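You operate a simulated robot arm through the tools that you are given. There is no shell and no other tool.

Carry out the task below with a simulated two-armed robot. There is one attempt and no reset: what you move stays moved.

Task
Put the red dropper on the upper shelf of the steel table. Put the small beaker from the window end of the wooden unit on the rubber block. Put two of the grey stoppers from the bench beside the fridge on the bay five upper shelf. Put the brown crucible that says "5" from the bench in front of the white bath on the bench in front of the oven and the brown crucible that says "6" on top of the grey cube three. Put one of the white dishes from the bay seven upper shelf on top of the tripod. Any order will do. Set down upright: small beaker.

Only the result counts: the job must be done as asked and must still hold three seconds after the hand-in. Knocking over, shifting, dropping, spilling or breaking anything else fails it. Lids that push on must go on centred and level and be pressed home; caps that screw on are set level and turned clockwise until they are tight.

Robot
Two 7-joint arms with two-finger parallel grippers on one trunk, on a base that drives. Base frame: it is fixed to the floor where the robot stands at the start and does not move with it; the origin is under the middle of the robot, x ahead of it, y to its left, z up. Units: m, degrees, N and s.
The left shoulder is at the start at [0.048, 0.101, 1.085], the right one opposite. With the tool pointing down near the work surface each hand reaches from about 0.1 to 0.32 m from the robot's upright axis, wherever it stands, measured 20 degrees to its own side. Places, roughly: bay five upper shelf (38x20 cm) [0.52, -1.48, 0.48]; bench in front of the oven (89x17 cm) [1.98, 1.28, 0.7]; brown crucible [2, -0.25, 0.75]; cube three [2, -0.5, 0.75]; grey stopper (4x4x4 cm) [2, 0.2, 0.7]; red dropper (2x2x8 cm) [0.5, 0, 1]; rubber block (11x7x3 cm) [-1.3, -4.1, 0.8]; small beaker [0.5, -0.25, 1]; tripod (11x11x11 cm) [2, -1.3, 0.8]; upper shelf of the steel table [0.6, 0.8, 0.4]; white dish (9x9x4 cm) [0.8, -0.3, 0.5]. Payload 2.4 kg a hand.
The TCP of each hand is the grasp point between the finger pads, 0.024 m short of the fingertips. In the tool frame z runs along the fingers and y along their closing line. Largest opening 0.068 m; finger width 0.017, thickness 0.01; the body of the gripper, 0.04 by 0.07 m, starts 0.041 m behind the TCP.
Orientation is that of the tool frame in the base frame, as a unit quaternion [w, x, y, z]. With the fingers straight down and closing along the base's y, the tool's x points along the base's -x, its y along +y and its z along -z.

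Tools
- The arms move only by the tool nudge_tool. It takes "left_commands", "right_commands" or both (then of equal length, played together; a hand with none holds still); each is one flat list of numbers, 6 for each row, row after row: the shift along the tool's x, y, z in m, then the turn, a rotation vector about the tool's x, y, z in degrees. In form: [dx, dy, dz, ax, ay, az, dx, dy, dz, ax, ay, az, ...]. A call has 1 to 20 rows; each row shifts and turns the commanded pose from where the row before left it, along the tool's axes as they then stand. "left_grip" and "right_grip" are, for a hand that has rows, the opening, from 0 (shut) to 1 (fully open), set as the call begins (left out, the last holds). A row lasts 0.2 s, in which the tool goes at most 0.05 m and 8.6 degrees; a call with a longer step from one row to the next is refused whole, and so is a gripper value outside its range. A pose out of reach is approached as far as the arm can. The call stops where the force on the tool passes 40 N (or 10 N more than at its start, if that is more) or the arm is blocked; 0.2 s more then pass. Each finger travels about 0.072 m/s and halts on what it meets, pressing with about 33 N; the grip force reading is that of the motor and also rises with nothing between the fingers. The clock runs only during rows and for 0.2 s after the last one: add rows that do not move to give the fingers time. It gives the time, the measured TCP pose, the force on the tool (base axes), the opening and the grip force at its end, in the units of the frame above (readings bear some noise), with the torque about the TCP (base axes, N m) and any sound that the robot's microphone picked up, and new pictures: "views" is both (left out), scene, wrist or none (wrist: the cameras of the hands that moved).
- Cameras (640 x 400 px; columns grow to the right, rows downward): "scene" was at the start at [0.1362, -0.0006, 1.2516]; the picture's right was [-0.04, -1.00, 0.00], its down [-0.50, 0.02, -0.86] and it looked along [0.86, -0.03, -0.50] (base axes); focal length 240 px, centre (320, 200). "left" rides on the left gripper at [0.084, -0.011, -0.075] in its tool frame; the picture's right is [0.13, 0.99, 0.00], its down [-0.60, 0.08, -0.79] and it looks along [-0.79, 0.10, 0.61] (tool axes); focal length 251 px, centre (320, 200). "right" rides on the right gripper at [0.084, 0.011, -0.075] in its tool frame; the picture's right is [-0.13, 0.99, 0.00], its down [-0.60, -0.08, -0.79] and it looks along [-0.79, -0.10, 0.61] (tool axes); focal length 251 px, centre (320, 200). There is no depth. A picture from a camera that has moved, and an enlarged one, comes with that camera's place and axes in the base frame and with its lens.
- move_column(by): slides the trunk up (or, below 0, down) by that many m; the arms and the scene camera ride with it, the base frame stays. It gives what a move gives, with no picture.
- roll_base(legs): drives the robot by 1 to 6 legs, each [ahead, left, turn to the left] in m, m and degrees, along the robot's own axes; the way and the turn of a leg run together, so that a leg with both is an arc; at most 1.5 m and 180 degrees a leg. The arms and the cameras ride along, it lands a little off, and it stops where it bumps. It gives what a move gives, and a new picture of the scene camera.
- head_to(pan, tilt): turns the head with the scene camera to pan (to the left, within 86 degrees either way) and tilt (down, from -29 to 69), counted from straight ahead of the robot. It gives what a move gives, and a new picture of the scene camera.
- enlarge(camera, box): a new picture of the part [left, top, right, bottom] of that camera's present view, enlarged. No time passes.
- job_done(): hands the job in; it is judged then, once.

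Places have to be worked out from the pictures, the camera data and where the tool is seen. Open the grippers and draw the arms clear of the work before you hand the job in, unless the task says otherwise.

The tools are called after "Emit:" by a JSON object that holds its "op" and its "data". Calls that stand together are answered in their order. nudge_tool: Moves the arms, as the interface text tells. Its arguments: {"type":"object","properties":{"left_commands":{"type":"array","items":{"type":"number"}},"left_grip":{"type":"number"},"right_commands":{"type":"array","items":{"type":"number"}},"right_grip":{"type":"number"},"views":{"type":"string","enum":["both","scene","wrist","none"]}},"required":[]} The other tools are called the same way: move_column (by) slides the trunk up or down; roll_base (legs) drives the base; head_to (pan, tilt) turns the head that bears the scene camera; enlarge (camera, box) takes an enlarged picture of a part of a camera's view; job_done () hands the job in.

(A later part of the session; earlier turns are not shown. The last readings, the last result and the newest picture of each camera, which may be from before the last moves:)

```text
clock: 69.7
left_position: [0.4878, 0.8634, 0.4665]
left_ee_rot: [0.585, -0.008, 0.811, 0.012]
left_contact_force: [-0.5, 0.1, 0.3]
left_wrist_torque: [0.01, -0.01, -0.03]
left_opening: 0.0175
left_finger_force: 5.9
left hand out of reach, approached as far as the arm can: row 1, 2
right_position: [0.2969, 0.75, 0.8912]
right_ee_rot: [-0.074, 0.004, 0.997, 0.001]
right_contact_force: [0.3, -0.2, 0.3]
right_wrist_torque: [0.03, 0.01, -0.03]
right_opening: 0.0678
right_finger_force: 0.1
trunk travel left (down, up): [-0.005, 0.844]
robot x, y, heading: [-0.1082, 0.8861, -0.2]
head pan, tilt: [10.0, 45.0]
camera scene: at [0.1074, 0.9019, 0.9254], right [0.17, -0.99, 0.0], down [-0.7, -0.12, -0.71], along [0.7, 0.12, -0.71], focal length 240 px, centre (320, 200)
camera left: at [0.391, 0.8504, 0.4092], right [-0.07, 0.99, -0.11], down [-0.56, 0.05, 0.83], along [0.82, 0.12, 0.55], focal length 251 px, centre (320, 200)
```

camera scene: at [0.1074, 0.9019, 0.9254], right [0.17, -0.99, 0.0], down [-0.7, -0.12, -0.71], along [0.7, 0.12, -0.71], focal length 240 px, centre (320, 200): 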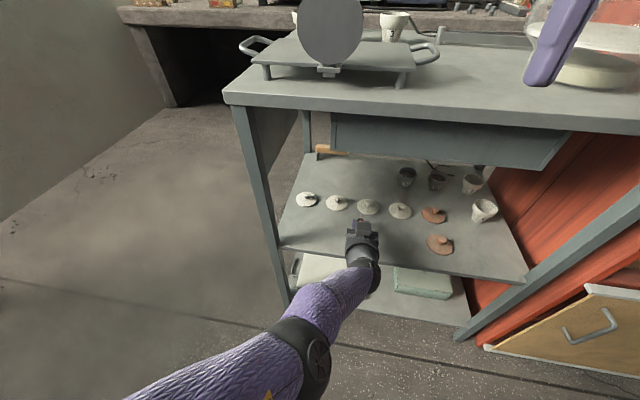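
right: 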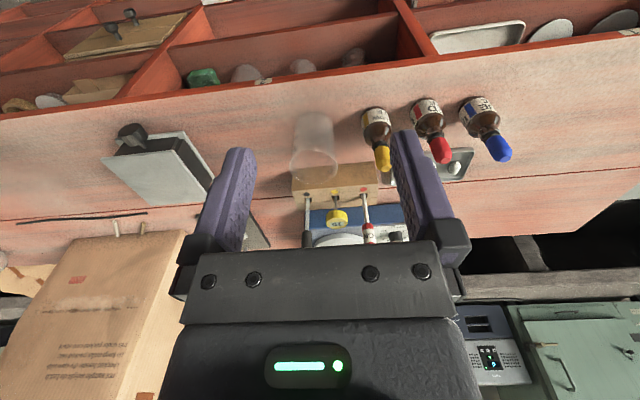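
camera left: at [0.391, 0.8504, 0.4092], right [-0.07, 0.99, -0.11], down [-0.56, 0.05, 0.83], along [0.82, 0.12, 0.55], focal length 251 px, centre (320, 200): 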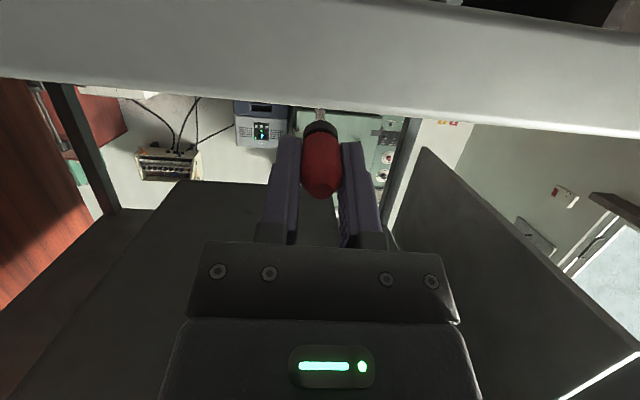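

The arm overstretched slightly (TCP now 0.4665, pitch 71.6°). I draw the hand back 0.05 m and bring the base 0.05 m closer to regain range.

Emit:
{"op": "nudge_tool", "data": {"left_commands": [0.0079, 0, -0.0237, 0, 0, 0, 0.0079, 0, -0.0237, 0, 0, 0, 0, 0, 0, 0, 0, 0], "views": "none"}}

Emit:
{"op": "roll_base", "data": {"legs": [[0.05, 0.0, 0.0]]}}

```text
clock: 70.5
left_position: [0.4883, 0.8639, 0.4656]
left_ee_rot: [0.585, -0.008, 0.811, 0.013]
left_contact_force: [-0.1, -0.6, -1.2]
left_wrist_torque: [0.01, 0.01, 0.01]
left_opening: 0.0175
left_finger_force: 6.3
left hand out of reach, approached as far as the arm can: row 1, 2
right_position: [0.2977, 0.7499, 0.8905]
right_ee_rot: [-0.074, 0.003, 0.997, 0.001]
right_contact_force: [0.0, -0.4, 0.4]
right_wrist_torque: [0.02, -0.03, -0.02]
right_opening: 0.068
right_finger_force: 0.1
trunk travel left (down, up): [-0.005, 0.844]
robot x, y, heading: [-0.1115, 0.8811, -0.4]
head pan, tilt: [10.0, 45.0]
```

```text
clock: 71.5
left_position: [0.5303, 0.8595, 0.4562]
left_ee_rot: [0.572, -0.004, 0.82, 0.009]
left_contact_force: [-0.2, -0.4, -0.8]
left_wrist_torque: [-0.02, -0.03, 0.01]
left_opening: 0.0179
left_finger_force: 6.6
right_position: [0.346, 0.7502, 0.8906]
right_ee_rot: [-0.073, 0.003, 0.997, 0.001]
right_contact_force: [0.3, 0.1, -0.1]
right_wrist_torque: [0.02, 0.0, 0.03]
right_opening: 0.0677
right_finger_force: 0.1
trunk travel left (down, up): [-0.005, 0.844]
robot x, y, heading: [-0.0579, 0.8861, -0.3]
head pan, tilt: [10.0, 45.0]
stopped in leg 1: the force on the tool passed its limit at 101 N (the readings are from after the stop); the commanded pose is now the measured one
camera scene: at [0.156, 0.902, 0.9256], right [0.17, -0.99, 0.0], down [-0.7, -0.12, -0.71], along [0.7, 0.12, -0.71], focal length 240 px, centre (320, 200)
```

scene: 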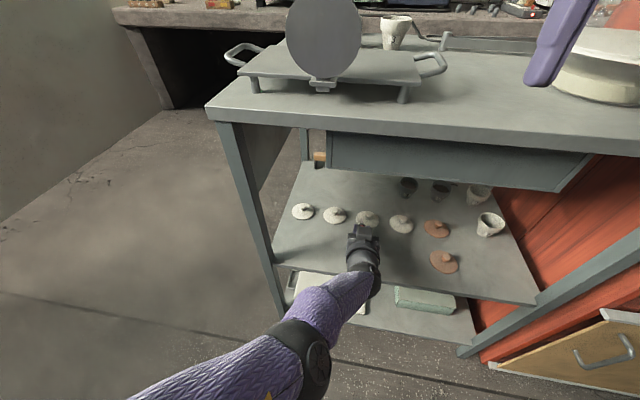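

The hand had not drawn back, and the camera box bumped the shelf edge; the readings are calm now. I back the base off 0.08 m at once and check whether anything moved.

Emit:
{"op": "roll_base", "data": {"legs": [[-0.08, 0.0, 0.0]]}}

Emit:
{"op": "enlarge", "data": {"camera": "scene", "box": [160, 80, 600, 355]}}

```text
clock: 72.6
left_position: [0.4488, 0.8592, 0.4557]
left_ee_rot: [0.573, -0.005, 0.819, 0.009]
left_contact_force: [0.6, -0.7, -0.5]
left_wrist_torque: [0.02, 0.0, -0.01]
left_opening: 0.0176
left_finger_force: 5.8
right_position: [0.2635, 0.75, 0.8909]
right_ee_rot: [-0.073, 0.003, 0.997, 0.001]
right_contact_force: [0.4, -0.2, 0.1]
right_wrist_torque: [0.03, 0.0, 0.02]
right_opening: 0.0679
right_finger_force: 0.1
trunk travel left (down, up): [-0.005, 0.844]
robot x, y, heading: [-0.1391, 0.8835, -0.3]
head pan, tilt: [10.0, 45.0]
camera scene: at [0.0743, 0.9023, 0.9254], right [0.17, -0.99, 0.0], down [-0.7, -0.12, -0.71], along [0.7, 0.12, -0.71], focal length 240 px, centre (320, 200)
```

scene: 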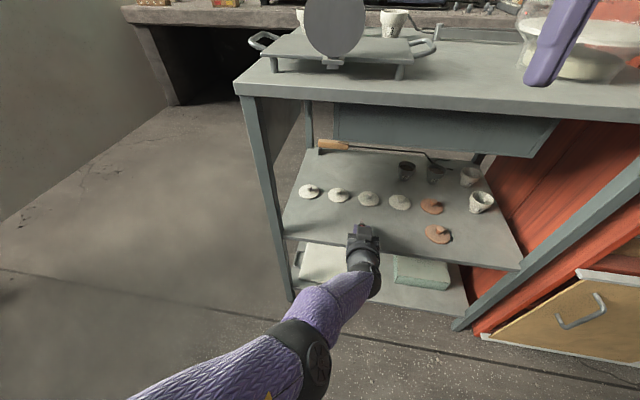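

```text
1.45 times, centred on (380, 218) of scene
camera zoom: at [0.0743, 0.9023, 0.9254], right [0.17, -0.99, 0.0], down [-0.7, -0.12, -0.71], along [0.7, 0.12, -0.71], focal length 349 px, centre (233, 174)
```

zoom: 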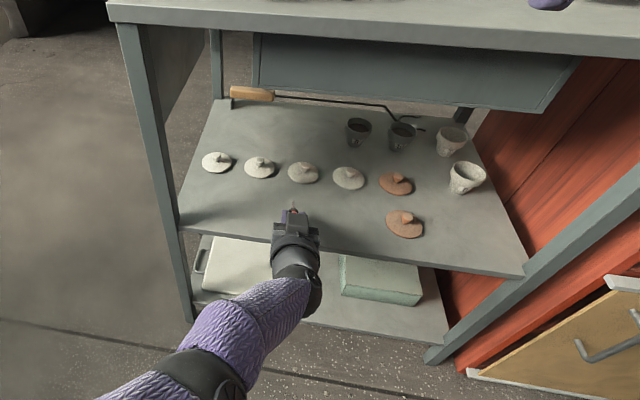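

Nothing on the shelf moved and the table still stands where it was. The dropper is now at 70° pitch with its tip about 1.5 cm above the shelf; I move the base in 0.037 m, as far as was free before.

Emit:
{"op": "roll_base", "data": {"legs": [[0.037, 0.0, 0.0]]}}

```text
clock: 73.4
left_position: [0.4851, 0.8596, 0.4549]
left_ee_rot: [0.574, -0.004, 0.819, 0.009]
left_contact_force: [0.8, -0.2, -0.1]
left_wrist_torque: [0.03, -0.04, -0.01]
left_opening: 0.0178
left_finger_force: 6.0
right_position: [0.3009, 0.7501, 0.8907]
right_ee_rot: [-0.072, 0.003, 0.997, 0.001]
right_contact_force: [-0.2, -0.4, -0.7]
right_wrist_torque: [-0.03, -0.01, -0.03]
right_opening: 0.068
right_finger_force: 0.1
trunk travel left (down, up): [-0.005, 0.844]
robot x, y, heading: [-0.1021, 0.8847, -0.0]
head pan, tilt: [10.0, 45.0]
camera scene: at [0.1109, 0.9022, 0.9255], right [0.17, -0.99, 0.0], down [-0.7, -0.12, -0.71], along [0.7, 0.12, -0.71], focal length 240 px, centre (320, 200)
```

scene: 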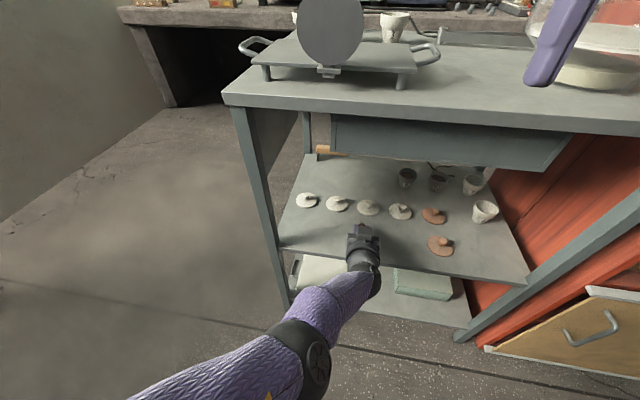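

The dropper is above the shelf with bulb at x≈0.485. I lower another 0.012 m gently.

Emit:
{"op": "nudge_tool", "data": {"left_commands": [0.0056, 0, 0.0021, 0, 0, 0, 0.0056, 0, 0.0021, 0, 0, 0, 0, 0, 0, 0, 0, 0], "views": "wrist"}}

```text
clock: 74.2
left_position: [0.4837, 0.8603, 0.4527]
left_ee_rot: [0.571, -0.005, 0.821, 0.01]
left_contact_force: [0.2, 0.0, 0.4]
left_wrist_torque: [0.03, -0.02, -0.01]
left_opening: 0.0175
left_finger_force: 6.6
left hand out of reach, approached as far as the arm can: row 2
right_position: [0.3009, 0.7493, 0.8908]
right_ee_rot: [-0.073, 0.003, 0.997, 0.0]
right_contact_force: [0.8, -0.3, -0.9]
right_wrist_torque: [0.02, 0.0, -0.03]
right_opening: 0.0679
right_finger_force: 0.1
trunk travel left (down, up): [-0.005, 0.844]
robot x, y, heading: [-0.1033, 0.887, -0.0]
head pan, tilt: [10.0, 45.0]
camera left: at [0.3848, 0.8478, 0.3993], right [-0.06, 0.99, -0.11], down [-0.53, 0.06, 0.84], along [0.84, 0.11, 0.53], focal length 251 px, centre (320, 200)
```

left: 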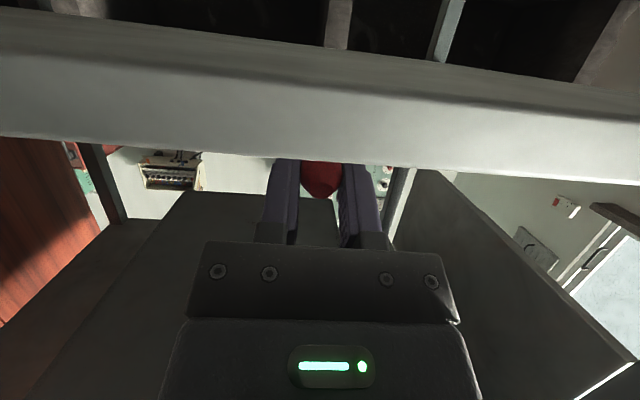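

The arm is at its low limit. I tip the hand back 7° so the dropper's tip comes within a few mm of the shelf, then release it.

Emit:
{"op": "nudge_tool", "data": {"left_commands": [0, 0, 0, 0, 7, 0, 0, 0, 0, 0, 0, 0], "views": "wrist"}}

```text
clock: 74.8
left_position: [0.4876, 0.859, 0.4502]
left_ee_rot: [0.521, -0.005, 0.854, 0.008]
left_contact_force: [-0.2, 0.1, 0.0]
left_wrist_torque: [0.01, 0.0, -0.04]
left_opening: 0.0176
left_finger_force: 5.9
left hand out of reach, approached as far as the arm can: row 1
right_position: [0.2996, 0.75, 0.8909]
right_ee_rot: [-0.073, 0.003, 0.997, 0.002]
right_contact_force: [0.4, 0.5, -0.9]
right_wrist_torque: [-0.04, -0.01, 0.0]
right_opening: 0.0679
right_finger_force: 0.0
trunk travel left (down, up): [-0.005, 0.844]
robot x, y, heading: [-0.1, 0.886, 0.0]
head pan, tilt: [10.0, 45.0]
camera left: at [0.3823, 0.8479, 0.4087], right [-0.08, 0.99, -0.11], down [-0.43, 0.06, 0.9], along [0.9, 0.11, 0.42], focal length 251 px, centre (320, 200)
```

left: 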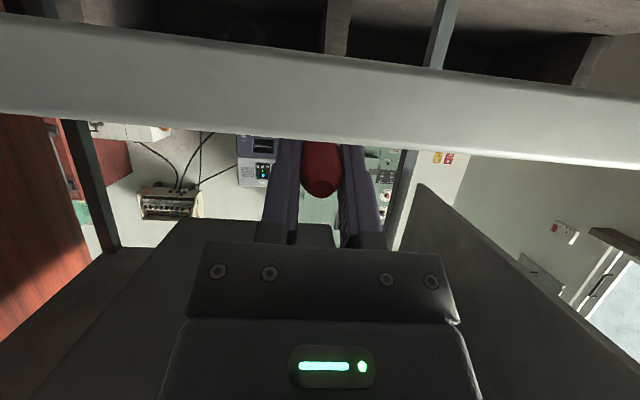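

The tip is right at the shelf surface now. I open the left gripper to let the bulb settle.

Emit:
{"op": "nudge_tool", "data": {"left_commands": [0, 0, 0, 0, 0, 0, 0, 0, 0, 0, 0, 0, 0, 0, 0, 0, 0, 0, 0, 0, 0, 0, 0, 0, 0, 0, 0, 0, 0, 0], "left_grip": 1.0, "views": "both"}}

Emit:
{"op": "enlarge", "data": {"camera": "scene", "box": [280, 140, 520, 290]}}

```text
clock: 76.0
left_position: [0.4865, 0.8588, 0.451]
left_ee_rot: [0.521, -0.004, 0.854, 0.008]
left_contact_force: [0.3, -0.6, -0.3]
left_wrist_torque: [0.0, 0.03, 0.04]
left_opening: 0.0681
left_finger_force: 0.0
right_position: [0.3002, 0.7497, 0.8917]
right_ee_rot: [-0.073, 0.003, 0.997, 0.0]
right_contact_force: [-0.2, -0.1, 0.1]
right_wrist_torque: [0.01, -0.03, -0.03]
right_opening: 0.0681
right_finger_force: 0.0
trunk travel left (down, up): [-0.005, 0.844]
robot x, y, heading: [-0.1037, 0.8906, -0.3]
head pan, tilt: [10.0, 45.0]
camera scene: at [0.111, 0.9022, 0.9254], right [0.17, -0.99, 0.0], down [-0.7, -0.12, -0.71], along [0.7, 0.12, -0.71], focal length 240 px, centre (320, 200)
camera left: at [0.3824, 0.8478, 0.4087], right [-0.08, 0.99, -0.11], down [-0.43, 0.06, 0.9], along [0.9, 0.11, 0.42], focal length 251 px, centre (320, 200)
```

scene: 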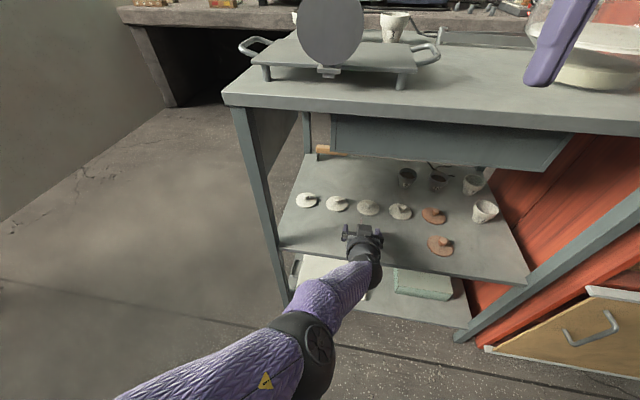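
left: 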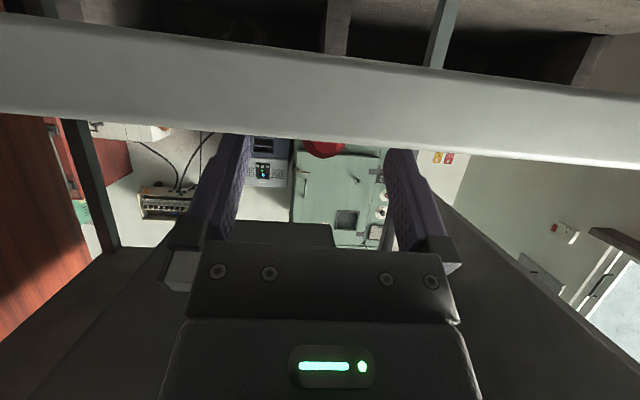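

```text
2.67 times, centred on (400, 215) of scene
camera zoom: at [0.111, 0.9022, 0.9254], right [0.17, -0.99, 0.0], down [-0.7, -0.12, -0.71], along [0.7, 0.12, -0.71], focal length 640 px, centre (107, 160)
```

zoom: 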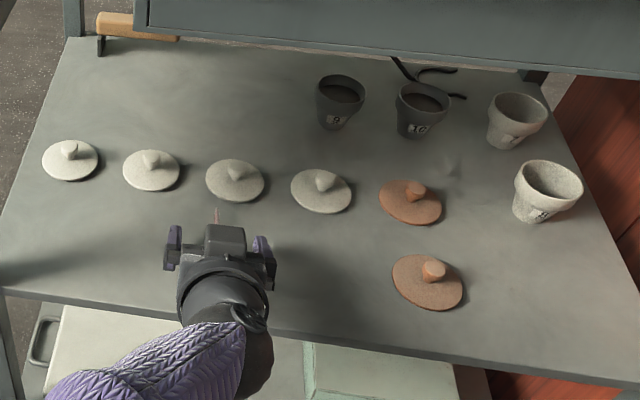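

The dropper lies on the shelf with its tip pointing inward. I back the base straight out to free the hand.

Emit:
{"op": "roll_base", "data": {"legs": [[-0.25, 0.0, 0.0]]}}

Emit:
{"op": "enlarge", "data": {"camera": "scene", "box": [280, 80, 520, 230]}}

```text
clock: 77.9
left_position: [0.2372, 0.8612, 0.4502]
left_ee_rot: [0.521, -0.005, 0.853, 0.009]
left_contact_force: [0.4, -0.8, -0.3]
left_wrist_torque: [0.01, 0.03, 0.01]
left_opening: 0.0679
left_finger_force: 0.1
right_position: [0.0501, 0.7512, 0.8917]
right_ee_rot: [-0.074, 0.002, 0.997, 0.0]
right_contact_force: [0.4, 0.3, -0.4]
right_wrist_torque: [0.02, -0.02, 0.01]
right_opening: 0.0678
right_finger_force: 0.1
trunk travel left (down, up): [-0.005, 0.844]
robot x, y, heading: [-0.3524, 0.8852, -0.1]
head pan, tilt: [10.0, 45.0]
camera scene: at [-0.1398, 0.9029, 0.9254], right [0.17, -0.99, 0.0], down [-0.7, -0.12, -0.71], along [0.7, 0.12, -0.71], focal length 240 px, centre (320, 200)
```

scene: 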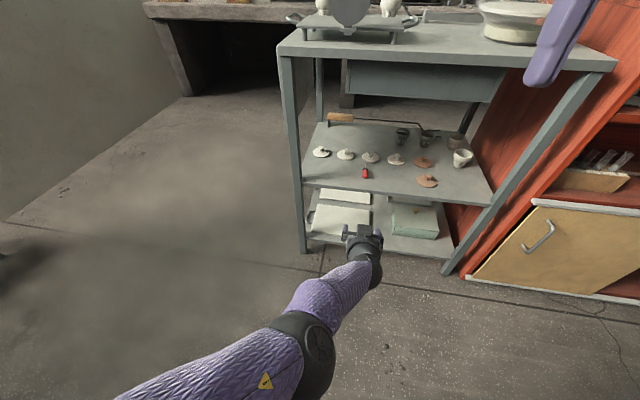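

```text
2.67 times, centred on (400, 155) of scene
camera zoom: at [-0.1398, 0.9029, 0.9254], right [0.17, -0.99, 0.0], down [-0.7, -0.12, -0.71], along [0.7, 0.12, -0.71], focal length 640 px, centre (107, 320)
```

zoom: 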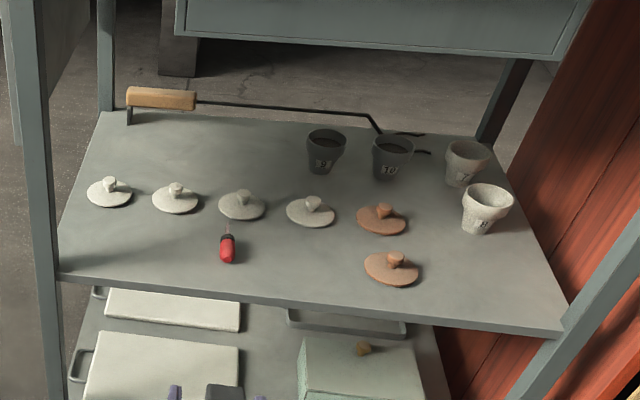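

The red dropper now lies on the steel table's upper shelf, clear of the lids. I raise the trunk and bring the left hand back to a neutral downward pose.

Emit:
{"op": "move_column", "data": {"by": 0.3}}

Emit:
{"op": "nudge_tool", "data": {"left_commands": [-0.018, 0.011, -0.0306, 0, 5.23, 0, -0.0151, 0.011, -0.0321, 0, 5.23, 0, -0.0121, 0.011, -0.0334, 0, 5.23, 0, -0.009, 0.011, -0.0343, 0, 5.23, 0, -0.0059, 0.011, -0.035, 0, 5.23, 0, -0.0027, 0.011, -0.0354, 0, 5.23, 0, 0.0006, 0.011, -0.0355, 0, 5.23, 0, 0.0038, 0.011, -0.0353, 0, 5.23, 0, 0.007, 0.011, -0.0348, 0, 5.23, 0, 0.0102, 0.011, -0.034, 0, 5.23, 0, 0.0132, 0.011, -0.033, 0, 5.23, 0, 0.0162, 0.011, -0.0316, 0, 5.23, 0], "views": "scene"}}

```text
clock: 80.9
left_position: [0.2448, 0.8606, 0.894]
left_ee_rot: [0.63, -0.007, 0.776, 0.009]
left_contact_force: [0.2, -0.1, 0.5]
left_wrist_torque: [0.01, 0.0, 0.03]
left_opening: 0.0681
left_finger_force: 0.1
right_position: [0.0177, 0.7519, 1.2233]
right_ee_rot: [-0.027, 0.003, 1.0, 0.001]
right_contact_force: [-0.5, 0.7, 0.4]
right_wrist_torque: [0.02, 0.0, -0.02]
right_opening: 0.0679
right_finger_force: 0.1
trunk travel left (down, up): [-0.305, 0.544]
robot x, y, heading: [-0.3519, 0.8886, 0.0]
head pan, tilt: [10.0, 45.0]
```

```text
clock: 83.5
left_position: [0.0288, 0.9418, 1.1377]
left_ee_rot: [0.134, -0.009, 0.991, 0.004]
left_contact_force: [-0.3, -1.0, -0.6]
left_wrist_torque: [0.01, -0.02, -0.01]
left_opening: 0.068
left_finger_force: 0.0
left hand out of reach, approached as far as the arm can: row 1, 2, 3, 4, 5
right_position: [0.0172, 0.7515, 1.2228]
right_ee_rot: [-0.028, 0.003, 1.0, 0.001]
right_contact_force: [0.6, 0.3, -0.2]
right_wrist_torque: [-0.02, -0.03, 0.0]
right_opening: 0.0682
right_finger_force: 0.1
trunk travel left (down, up): [-0.305, 0.544]
robot x, y, heading: [-0.3518, 0.8871, -0.4]
head pan, tilt: [10.0, 45.0]
camera scene: at [-0.2294, 0.9033, 1.2343], right [0.17, -0.99, 0.0], down [-0.7, -0.12, -0.71], along [0.7, 0.12, -0.71], focal length 240 px, centre (320, 200)
```

scene: 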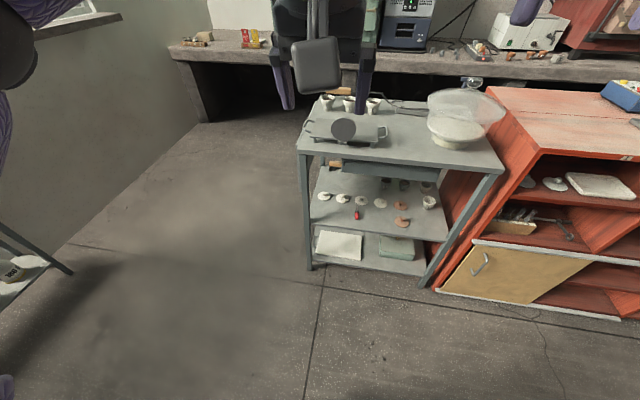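

The left hand is back up at 15° pitch; I finish levelling both hands.

Emit:
{"op": "nudge_tool", "data": {"left_commands": [0, 0.025, 0, 0, 7.7, 0, 0, 0.025, 0, 0, 7.7, 0, 0, 0, 0, 0, 0, 0], "right_commands": [0, 0, 0, 0, -3.2, 0, 0, 0, 0, 0, 0, 0, 0, 0, 0, 0, 0, 0], "views": "none"}}

```text
clock: 84.3
left_position: [0.0264, 0.9911, 1.1367]
left_ee_rot: [-0.001, -0.01, 1.0, 0.002]
left_contact_force: [-0.1, 0.0, 0.0]
left_wrist_torque: [0.0, -0.01, 0.0]
left_opening: 0.0679
left_finger_force: 0.1
right_position: [0.0161, 0.7512, 1.2226]
right_ee_rot: [0.001, 0.003, 1.0, 0.0]
right_contact_force: [-0.1, 0.2, -0.6]
right_wrist_torque: [0.0, -0.03, 0.04]
right_opening: 0.0681
right_finger_force: 0.1
trunk travel left (down, up): [-0.305, 0.544]
robot x, y, heading: [-0.3572, 0.8859, -0.1]
head pan, tilt: [10.0, 45.0]
```

Both hands point down. I raise the left hand and lower the right a bit, then drive to face the beaker.

Emit:
{"op": "nudge_tool", "data": {"left_commands": [0, 0, -0.04, 0, 0, 0, 0, 0, -0.04, 0, 0, 0, 0, 0, -0.04, 0, 0, 0], "right_commands": [0, 0, 0.04, 0, 0, 0, 0, 0, 0.04, 0, 0, 0, 0, 0, 0.03, 0, 0, 0], "views": "none"}}

Emit:
{"op": "roll_base", "data": {"legs": [[0, -0.905, 0.2], [0.37, 0, 0]]}}

Emit:
{"op": "enlarge", "data": {"camera": "right", "box": [0, 0, 640, 400]}}

```text
clock: 85.1
left_position: [0.0126, 0.995, 1.2384]
left_ee_rot: [0.002, -0.009, 1.0, 0.001]
left_contact_force: [0.8, 0.2, -0.1]
left_wrist_torque: [-0.02, 0.04, 0.0]
left_opening: 0.0681
left_finger_force: 0.1
left hand out of reach, approached as far as the arm can: row 3
right_position: [0.0191, 0.7526, 1.1136]
right_ee_rot: [0.002, 0.003, 1.0, -0.001]
right_contact_force: [0.3, 0.8, 0.6]
right_wrist_torque: [-0.04, 0.01, 0.02]
right_opening: 0.068
right_finger_force: 0.1
trunk travel left (down, up): [-0.305, 0.544]
robot x, y, heading: [-0.3536, 0.8853, -0.2]
head pan, tilt: [10.0, 45.0]
```

```text
clock: 91.7
left_position: [0.3835, 0.0988, 1.2379]
left_ee_rot: [0.002, -0.008, 1.0, 0.001]
left_contact_force: [-0.1, 0.6, -0.4]
left_wrist_torque: [-0.01, 0.01, -0.01]
left_opening: 0.068
left_finger_force: 0.1
right_position: [0.3878, -0.1427, 1.1116]
right_ee_rot: [0.001, 0.004, 1.0, 0.001]
right_contact_force: [0.7, 0.0, 0.3]
right_wrist_torque: [0.0, 0.04, -0.02]
right_opening: 0.068
right_finger_force: 0.0
trunk travel left (down, up): [-0.305, 0.544]
robot x, y, heading: [0.0152, -0.0029, -0.4]
head pan, tilt: [10.0, 45.0]
camera scene: at [0.1405, 0.0098, 1.2343], right [0.17, -0.99, 0.0], down [-0.7, -0.12, -0.71], along [0.7, 0.12, -0.71], focal length 240 px, centre (320, 200)
```

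scene: 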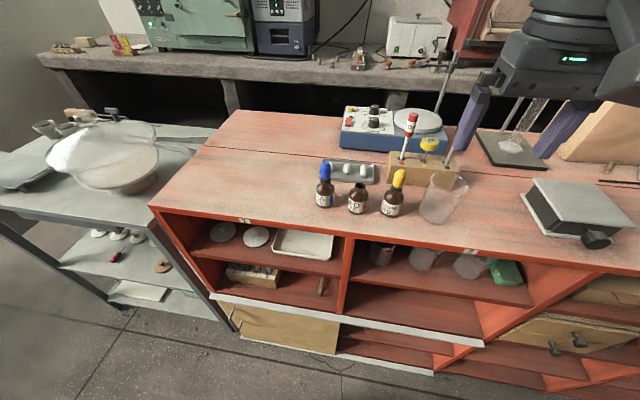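

```text
1.00 times, centred on (320, 200) of right (not enlarged: the box is as wide or as high as the picture)
camera zoom: at [0.3037, -0.1299, 1.1882], right [0.14, 0.99, 0.0], down [0.6, -0.09, 0.79], along [0.79, -0.11, -0.61], focal length 251 px, centre (320, 200)
```

zoom: 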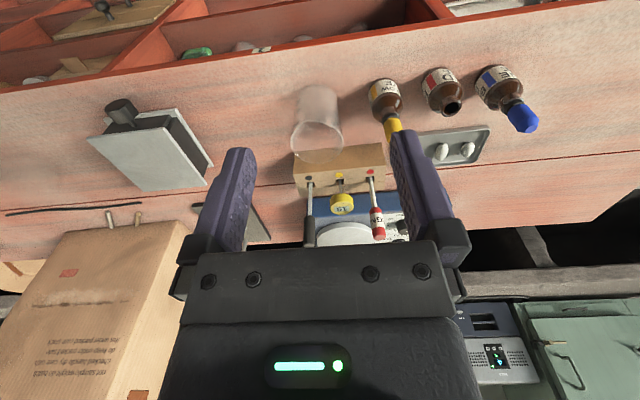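

I enlarge the beaker in the scene and wrist views to size it up.

Emit:
{"op": "enlarge", "data": {"camera": "scene", "box": [400, 160, 480, 230]}}

Emit:
{"op": "enlarge", "data": {"camera": "right", "box": [270, 70, 370, 170]}}

```text
5.71 times, centred on (440, 195) of scene
camera zoom: at [0.1405, 0.0098, 1.2343], right [0.17, -0.99, 0.0], down [-0.7, -0.12, -0.71], along [0.7, 0.12, -0.71], focal length 1372 px, centre (-366, 229)
```

zoom: 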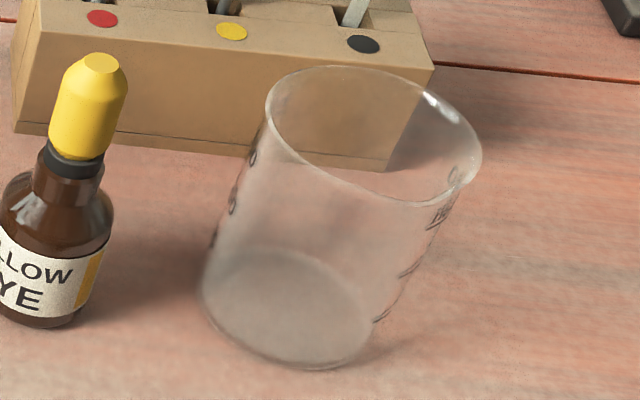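

```text
4.00 times, centred on (320, 120) of right
camera zoom: at [0.3037, -0.1299, 1.1882], right [0.14, 0.99, 0.0], down [0.6, -0.09, 0.79], along [0.79, -0.11, -0.61], focal length 1006 px, centre (320, 520)
```

zoom: 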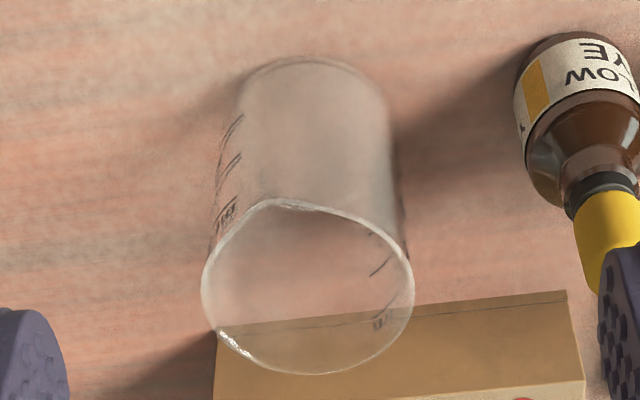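

The beaker's rim is about 0.062 m wide at z≈0.954, centred near [0.494, -0.160], spout toward the robot. I drive in 0.106 m and line up in y, with the hand well above.

Emit:
{"op": "roll_base", "data": {"legs": [[0.106, -0.017, 0]]}}

Emit:
{"op": "enlarge", "data": {"camera": "right", "box": [0, 0, 640, 400]}}

```text
clock: 92.9
left_position: [0.4911, 0.0822, 1.2376]
left_ee_rot: [0.002, -0.009, 1.0, 0.002]
left_contact_force: [-0.5, 0.2, -0.4]
left_wrist_torque: [-0.04, 0.02, 0.01]
left_opening: 0.0682
left_finger_force: 0.1
right_position: [0.4961, -0.1586, 1.1133]
right_ee_rot: [0.001, 0.003, 1.0, 0.001]
right_contact_force: [0.4, 0.4, -0.4]
right_wrist_torque: [0.0, -0.01, 0.0]
right_opening: 0.0679
right_finger_force: 0.1
trunk travel left (down, up): [-0.305, 0.544]
robot x, y, heading: [0.1225, -0.021, 0.1]
head pan, tilt: [10.0, 45.0]
camera scene: at [0.2486, -0.0074, 1.2342], right [0.17, -0.99, 0.0], down [-0.7, -0.12, -0.71], along [0.7, 0.12, -0.71], focal length 240 px, centre (320, 200)
```

scene: 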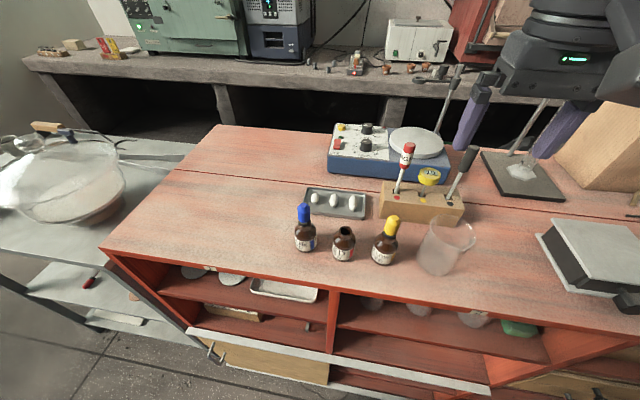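

```text
1.00 times, centred on (320, 200) of right (not enlarged: the box is as wide or as high as the picture)
camera zoom: at [0.412, -0.1468, 1.1881], right [0.14, 0.99, 0.0], down [0.6, -0.08, 0.79], along [0.79, -0.11, -0.61], focal length 251 px, centre (320, 200)
```

zoom: 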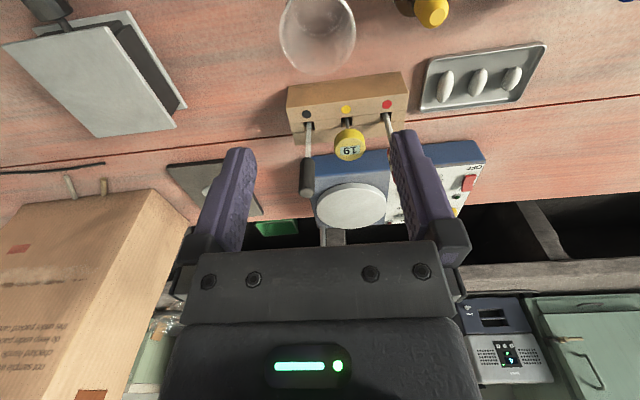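

The right hand is over the beaker at [0.496, -0.159]; the rack stands behind with enough room. I lower the trunk 0.10 m and check centring.

Emit:
{"op": "move_column", "data": {"by": -0.1}}

Emit:
{"op": "enlarge", "data": {"camera": "right", "box": [0, 0, 640, 400]}}

Emit:
{"op": "head_to", "data": {"pan": -30, "tilt": 35}}

```text
clock: 94.3
left_position: [0.4907, 0.0812, 1.1379]
left_ee_rot: [0.002, -0.008, 1.0, 0.001]
left_contact_force: [-0.2, 0.7, 0.1]
left_wrist_torque: [-0.03, 0.0, 0.02]
left_opening: 0.0682
left_finger_force: 0.0
right_position: [0.4951, -0.1586, 1.0126]
right_ee_rot: [0.001, 0.003, 1.0, 0.0]
right_contact_force: [-0.6, 0.1, 0.1]
right_wrist_torque: [0.0, 0.04, -0.01]
right_opening: 0.0682
right_finger_force: 0.1
trunk travel left (down, up): [-0.205, 0.644]
robot x, y, heading: [0.1224, -0.0206, -0.4]
head pan, tilt: [10.0, 45.0]
```

```text
1.00 times, centred on (320, 200) of right (not enlarged: the box is as wide or as high as the picture)
camera zoom: at [0.4111, -0.1467, 1.0886], right [0.14, 0.99, 0.0], down [0.6, -0.08, 0.79], along [0.79, -0.11, -0.61], focal length 251 px, centre (320, 200)
```

zoom: 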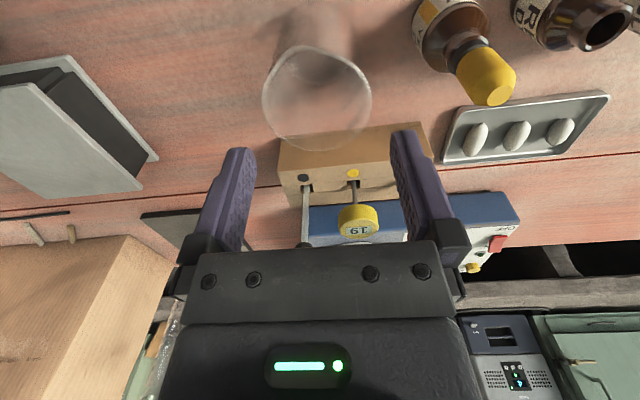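

```text
clock: 95.3
left_position: [0.4897, 0.0823, 1.1378]
left_ee_rot: [0.002, -0.009, 1.0, 0.002]
left_contact_force: [0.4, -0.2, 0.0]
left_wrist_torque: [0.0, -0.02, 0.02]
left_opening: 0.0678
left_finger_force: 0.0
right_position: [0.4951, -0.1588, 1.0142]
right_ee_rot: [0.0, 0.004, 1.0, 0.0]
right_contact_force: [0.0, 0.2, -0.9]
right_wrist_torque: [0.01, 0.0, 0.01]
right_opening: 0.068
right_finger_force: 0.1
trunk travel left (down, up): [-0.205, 0.644]
robot x, y, heading: [0.1221, -0.0225, -0.2]
head pan, tilt: [-30.0, 35.0]
camera scene: at [0.2672, -0.0655, 1.1475], right [-0.5, -0.86, 0.0], down [-0.5, 0.29, -0.82], along [0.71, -0.41, -0.57], focal length 240 px, centre (320, 200)
```

scene: 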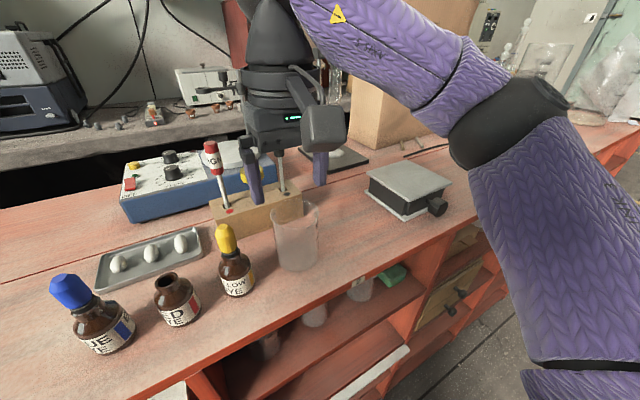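

I enlarge the wrist view to measure the rim against the finger midline (which projects to column 320, row 108 at rim height).

Emit:
{"op": "enlarge", "data": {"camera": "right", "box": [240, 20, 400, 170]}}

Emit:
{"op": "enlarge", "data": {"camera": "scene", "box": [220, 130, 360, 280]}}

```text
2.67 times, centred on (320, 95) of right
camera zoom: at [0.4114, -0.1467, 1.0883], right [0.14, 0.99, 0.0], down [0.6, -0.08, 0.79], along [0.79, -0.11, -0.61], focal length 670 px, centre (320, 480)
```

zoom: 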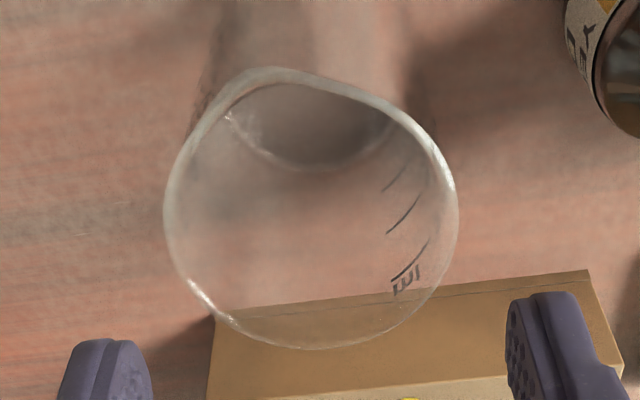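

```text
2.67 times, centred on (290, 205) of scene
camera zoom: at [0.2672, -0.0655, 1.1475], right [-0.5, -0.86, 0.0], down [-0.5, 0.29, -0.82], along [0.71, -0.41, -0.57], focal length 640 px, centre (400, 187)
```

zoom: 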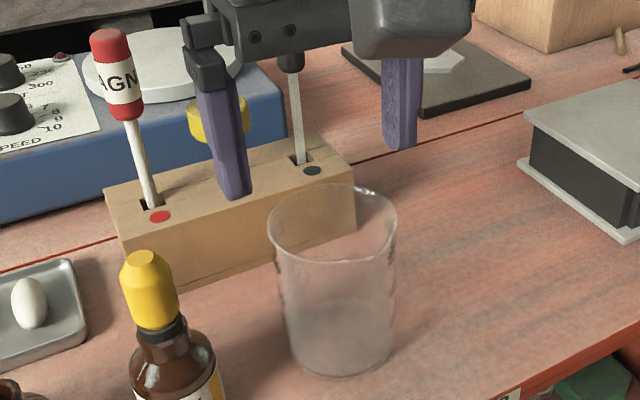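

By projection the rim centre is about 1.3 mm toward -y of the hand's midline and the rim is ~0.064 m wide, so clearance is about 2 mm a side. I trim y and lower until the tips are just above the rim for a visual check.

Emit:
{"op": "nudge_tool", "data": {"right_commands": [0, -0.0013, 0, 0, 0, 0, 0, 0, 0.014, 0, 0, 0, 0, 0, 0.014, 0, 0, 0, 0, 0, 0, 0, 0, 0], "right_grip": 1.0, "views": "wrist"}}

Emit:
{"op": "enlarge", "data": {"camera": "right", "box": [200, 60, 440, 240]}}

Emit:
{"op": "enlarge", "data": {"camera": "scene", "box": [230, 150, 350, 240]}}

```text
clock: 96.3
left_position: [0.4912, 0.0809, 1.1382]
left_ee_rot: [0.003, -0.008, 1.0, 0.002]
left_contact_force: [0.6, -0.2, 0.2]
left_wrist_torque: [-0.04, 0.0, -0.01]
left_opening: 0.0683
left_finger_force: 0.1
right_position: [0.4958, -0.1605, 0.9842]
right_ee_rot: [0.001, 0.003, 1.0, 0.002]
right_contact_force: [0.7, 0.4, -0.6]
right_wrist_torque: [0.01, -0.02, -0.03]
right_opening: 0.068
right_finger_force: 0.1
trunk travel left (down, up): [-0.205, 0.644]
robot x, y, heading: [0.1207, -0.023, -0.0]
head pan, tilt: [-30.0, 35.0]
camera right: at [0.4116, -0.1484, 1.0594], right [0.14, 0.99, 0.0], down [0.6, -0.08, 0.79], along [0.79, -0.11, -0.61], focal length 251 px, centre (320, 200)
```

right: 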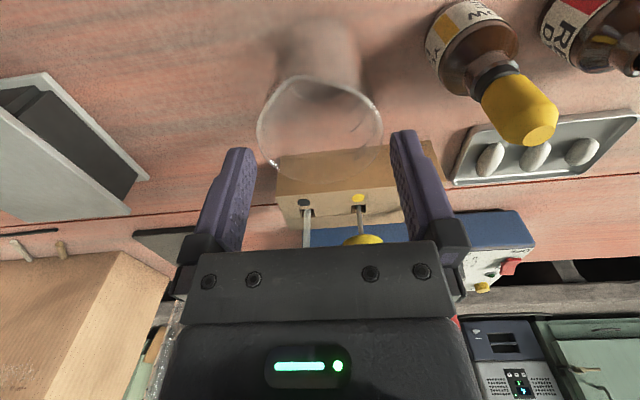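

```text
2.22 times, centred on (320, 150) of right
camera zoom: at [0.4116, -0.1484, 1.0594], right [0.14, 0.99, 0.0], down [0.6, -0.08, 0.79], along [0.79, -0.11, -0.61], focal length 559 px, centre (320, 311)
```

zoom: 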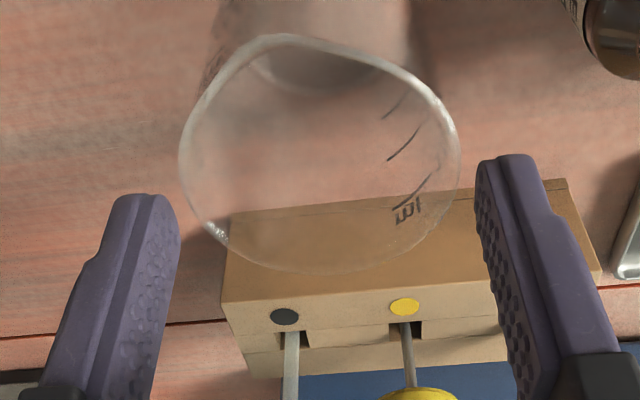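

```text
4.44 times, centred on (290, 195) of scene
camera zoom: at [0.2672, -0.0655, 1.1476], right [-0.5, -0.86, 0.0], down [-0.5, 0.29, -0.82], along [0.71, -0.41, -0.57], focal length 1067 px, centre (453, 222)
```

zoom: 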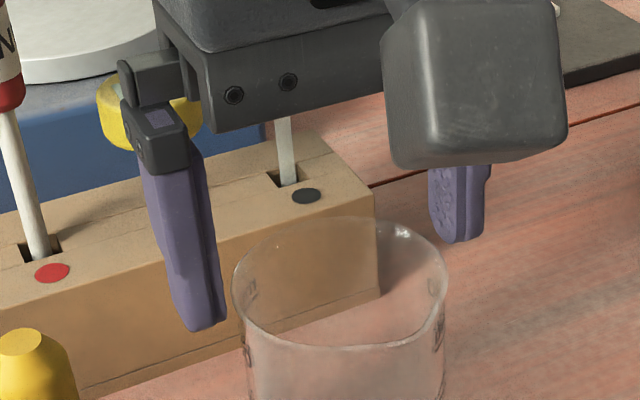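

The rim fits a circle centred at y≈-0.160, matching the hand's midline, with about 2–3 mm each side. I lower in small steps and watch the force.

Emit:
{"op": "nudge_tool", "data": {"right_commands": [0, 0, 0.004, 0, 0, 0, 0, 0, 0.004, 0, 0, 0, 0, 0, 0.003, 0, 0, 0], "views": "wrist"}}

Emit:
{"op": "enlarge", "data": {"camera": "right", "box": [200, 60, 440, 240]}}

```text
clock: 97.1
left_position: [0.4906, 0.0823, 1.1376]
left_ee_rot: [0.002, -0.009, 1.0, 0.002]
left_contact_force: [0.2, -0.5, 0.3]
left_wrist_torque: [0.02, -0.01, 0.0]
left_opening: 0.0682
left_finger_force: 0.1
right_position: [0.4955, -0.1616, 0.9741]
right_ee_rot: [0.001, 0.004, 1.0, 0.001]
right_contact_force: [-0.2, 0.9, 0.0]
right_wrist_torque: [0.01, -0.01, -0.01]
right_opening: 0.068
right_finger_force: 0.0
trunk travel left (down, up): [-0.205, 0.644]
robot x, y, heading: [0.1175, -0.0215, -0.4]
head pan, tilt: [-30.0, 35.0]
camera right: at [0.4117, -0.148, 1.049], right [0.14, 0.99, 0.0], down [0.6, -0.08, 0.79], along [0.79, -0.11, -0.61], focal length 251 px, centre (320, 200)
```

right: 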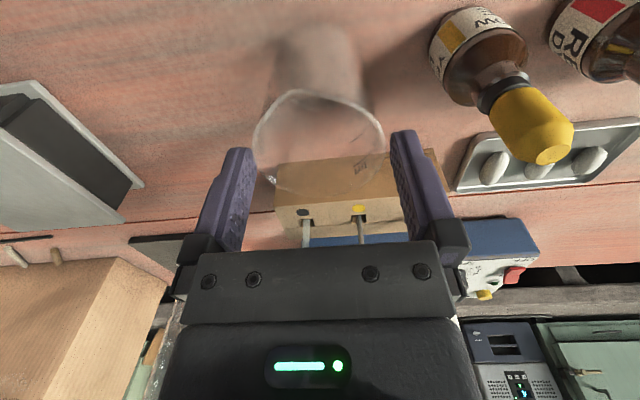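

```text
2.22 times, centred on (320, 150) of right
camera zoom: at [0.4117, -0.148, 1.049], right [0.14, 0.99, 0.0], down [0.6, -0.08, 0.79], along [0.79, -0.11, -0.61], focal length 559 px, centre (320, 311)
```

zoom: 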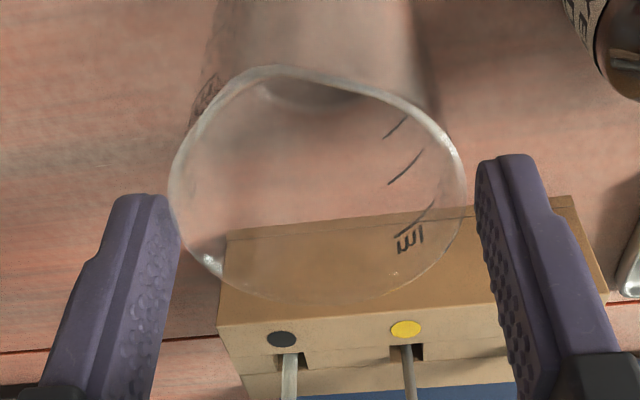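

No contact force and the tips are about at rim level with gaps both sides. I continue down another 0.015 m in small rows.

Emit:
{"op": "nudge_tool", "data": {"right_commands": [0, -0.0004, 0.004, 0, 0, 0, 0, 0, 0.004, 0, 0, 0, 0, 0, 0.004, 0, 0, 0, 0, 0, 0.003, 0, 0, 0], "views": "wrist"}}

Emit:
{"op": "enlarge", "data": {"camera": "right", "box": [200, 60, 440, 240]}}

Emit:
{"op": "enlarge", "data": {"camera": "scene", "box": [230, 150, 350, 280]}}

```text
clock: 98.1
left_position: [0.4912, 0.0818, 1.1379]
left_ee_rot: [0.002, -0.009, 1.0, 0.001]
left_contact_force: [0.8, -0.9, -0.2]
left_wrist_torque: [0.0, -0.01, -0.02]
left_opening: 0.068
left_finger_force: 0.0
right_position: [0.4953, -0.1614, 0.9585]
right_ee_rot: [0.001, 0.004, 1.0, 0.001]
right_contact_force: [0.1, 0.6, -0.2]
right_wrist_torque: [0.03, -0.01, -0.02]
right_opening: 0.068
right_finger_force: 0.2
trunk travel left (down, up): [-0.205, 0.644]
robot x, y, heading: [0.1241, -0.0242, -0.2]
head pan, tilt: [-30.0, 35.0]
camera right: at [0.4116, -0.1484, 1.034], right [0.14, 0.99, 0.0], down [0.6, -0.08, 0.79], along [0.79, -0.11, -0.61], focal length 251 px, centre (320, 200)
```

right: 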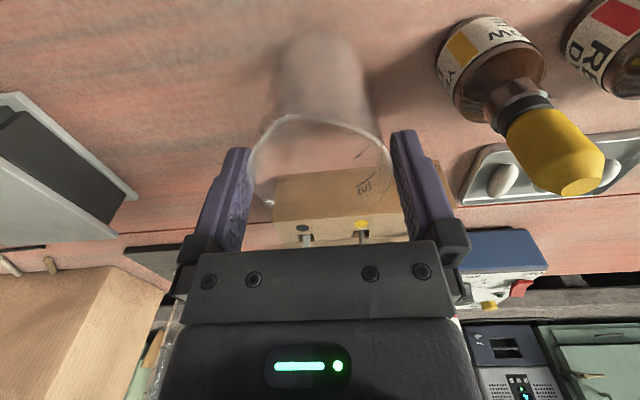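

```text
2.22 times, centred on (320, 150) of right
camera zoom: at [0.4116, -0.1484, 1.034], right [0.14, 0.99, 0.0], down [0.6, -0.08, 0.79], along [0.79, -0.11, -0.61], focal length 559 px, centre (320, 311)
```

zoom: 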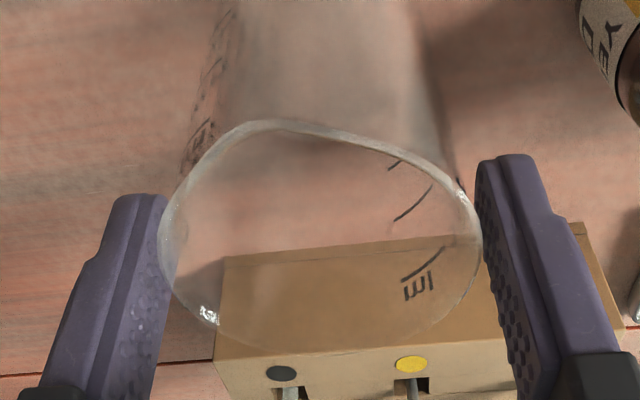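

```text
3.08 times, centred on (290, 215) of scene
camera zoom: at [0.2672, -0.0655, 1.1476], right [-0.5, -0.86, 0.0], down [-0.5, 0.29, -0.82], along [0.71, -0.41, -0.57], focal length 739 px, centre (412, 154)
```

zoom: 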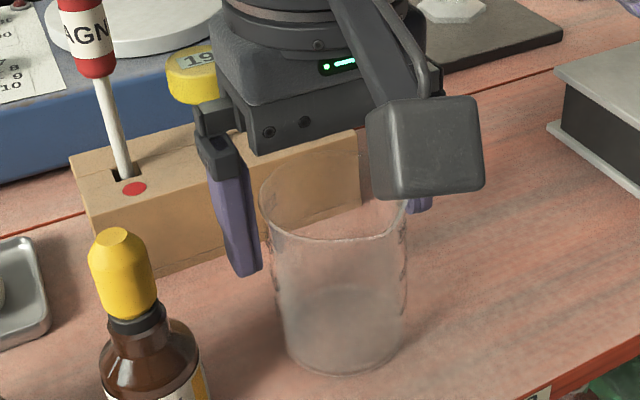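

The rim is between the fingers without contact. I lower to the grip height at z≈0.932.

Emit:
{"op": "nudge_tool", "data": {"right_commands": [0, 0, 0.006, 0, 0, 0, 0, 0, 0.007, 0, 0, 0, 0, 0, 0.007, 0, 0, 0, 0, 0, 0.006, 0, 0, 0, 0, 0, 0, 0, 0, 0], "views": "wrist"}}

```text
clock: 99.3
left_position: [0.49, 0.0821, 1.1387]
left_ee_rot: [0.003, -0.008, 1.0, 0.002]
left_contact_force: [0.1, 0.0, 0.1]
left_wrist_torque: [0.04, -0.02, 0.02]
left_opening: 0.068
left_finger_force: 0.2
right_position: [0.4955, -0.1598, 0.9316]
right_ee_rot: [0.0, 0.005, 1.0, 0.001]
right_contact_force: [0.7, 0.6, -0.4]
right_wrist_torque: [-0.03, 0.01, 0.0]
right_opening: 0.068
right_finger_force: 0.0
trunk travel left (down, up): [-0.205, 0.644]
robot x, y, heading: [0.1275, -0.0231, -0.3]
head pan, tilt: [-30.0, 35.0]
camera right: at [0.4113, -0.1482, 1.0079], right [0.14, 0.99, 0.0], down [0.6, -0.08, 0.79], along [0.79, -0.11, -0.61], focal length 251 px, centre (320, 200)
```

right: 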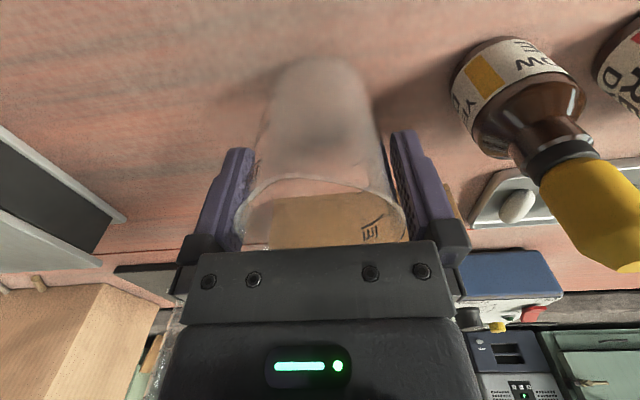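

The beaker body is between the fingers at mid-height. I close the right gripper.

Emit:
{"op": "nudge_tool", "data": {"right_commands": [0, 0, 0, 0, 0, 0, 0, 0, 0, 0, 0, 0, 0, 0, 0, 0, 0, 0, 0, 0, 0, 0, 0, 0], "right_grip": 0.5, "views": "wrist"}}

```text
clock: 100.3
left_position: [0.4901, 0.0811, 1.1372]
left_ee_rot: [0.002, -0.009, 1.0, 0.001]
left_contact_force: [-1.1, -0.4, 0.0]
left_wrist_torque: [-0.03, 0.01, 0.03]
left_opening: 0.0679
left_finger_force: 0.0
right_position: [0.4956, -0.1594, 0.9335]
right_ee_rot: [0.0, 0.004, 1.0, 0.001]
right_contact_force: [-0.7, -0.2, 0.2]
right_wrist_torque: [0.01, -0.03, -0.01]
right_opening: 0.0588
right_finger_force: 32.8
trunk travel left (down, up): [-0.205, 0.644]
robot x, y, heading: [0.1216, -0.0247, -0.1]
head pan, tilt: [-30.0, 35.0]
camera right: at [0.4113, -0.1482, 1.008], right [0.14, 0.99, 0.0], down [0.6, -0.08, 0.79], along [0.79, -0.11, -0.61], focal length 251 px, centre (320, 200)
```

right: 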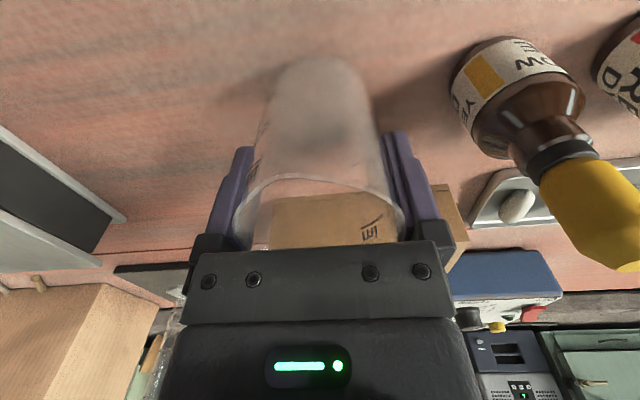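

The fingers hold the body at 0.0588 m with 33 N. I lift gently and check.

Emit:
{"op": "nudge_tool", "data": {"right_commands": [0, 0, -0.005, 0, 0, 0, 0, 0, -0.01, 0, 0, 0, 0, 0, -0.015, 0, 0, 0, 0, 0, -0.02, 0, 0, 0, 0, 0, -0.02, 0, 0, 0], "views": "both"}}

```text
clock: 101.5
left_position: [0.4909, 0.0819, 1.1367]
left_ee_rot: [0.002, -0.009, 1.0, 0.002]
left_contact_force: [-0.3, -0.6, -0.7]
left_wrist_torque: [0.03, 0.0, -0.02]
left_opening: 0.068
left_finger_force: 0.0
right_position: [0.4955, -0.1582, 1.0028]
right_ee_rot: [0.001, 0.003, 1.0, 0.0]
right_contact_force: [-0.4, 0.5, -0.9]
right_wrist_torque: [0.03, 0.02, 0.0]
right_opening: 0.0592
right_finger_force: 32.8
trunk travel left (down, up): [-0.205, 0.644]
robot x, y, heading: [0.1259, -0.0223, -0.5]
head pan, tilt: [-30.0, 35.0]
camera scene: at [0.2671, -0.0655, 1.1476], right [-0.5, -0.86, 0.0], down [-0.5, 0.29, -0.82], along [0.71, -0.41, -0.57], focal length 240 px, centre (320, 200)
camera right: at [0.4115, -0.1463, 1.0786], right [0.14, 0.99, 0.0], down [0.6, -0.08, 0.79], along [0.79, -0.11, -0.61], focal length 251 px, centre (320, 200)
```

scene: 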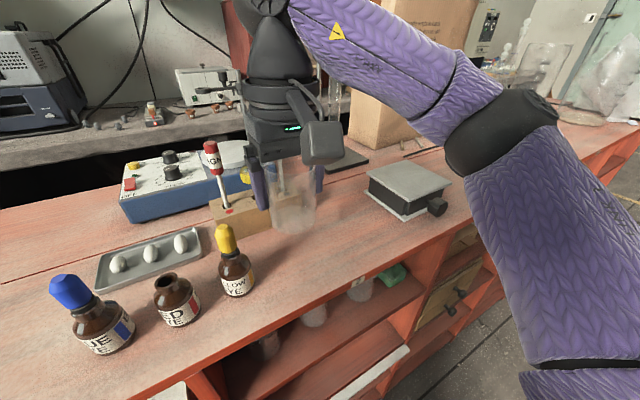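
right: 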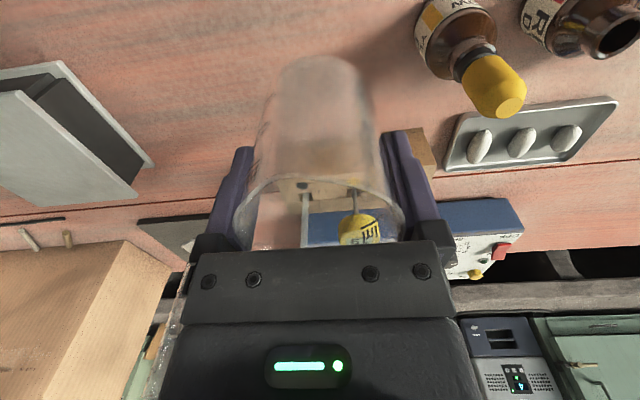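

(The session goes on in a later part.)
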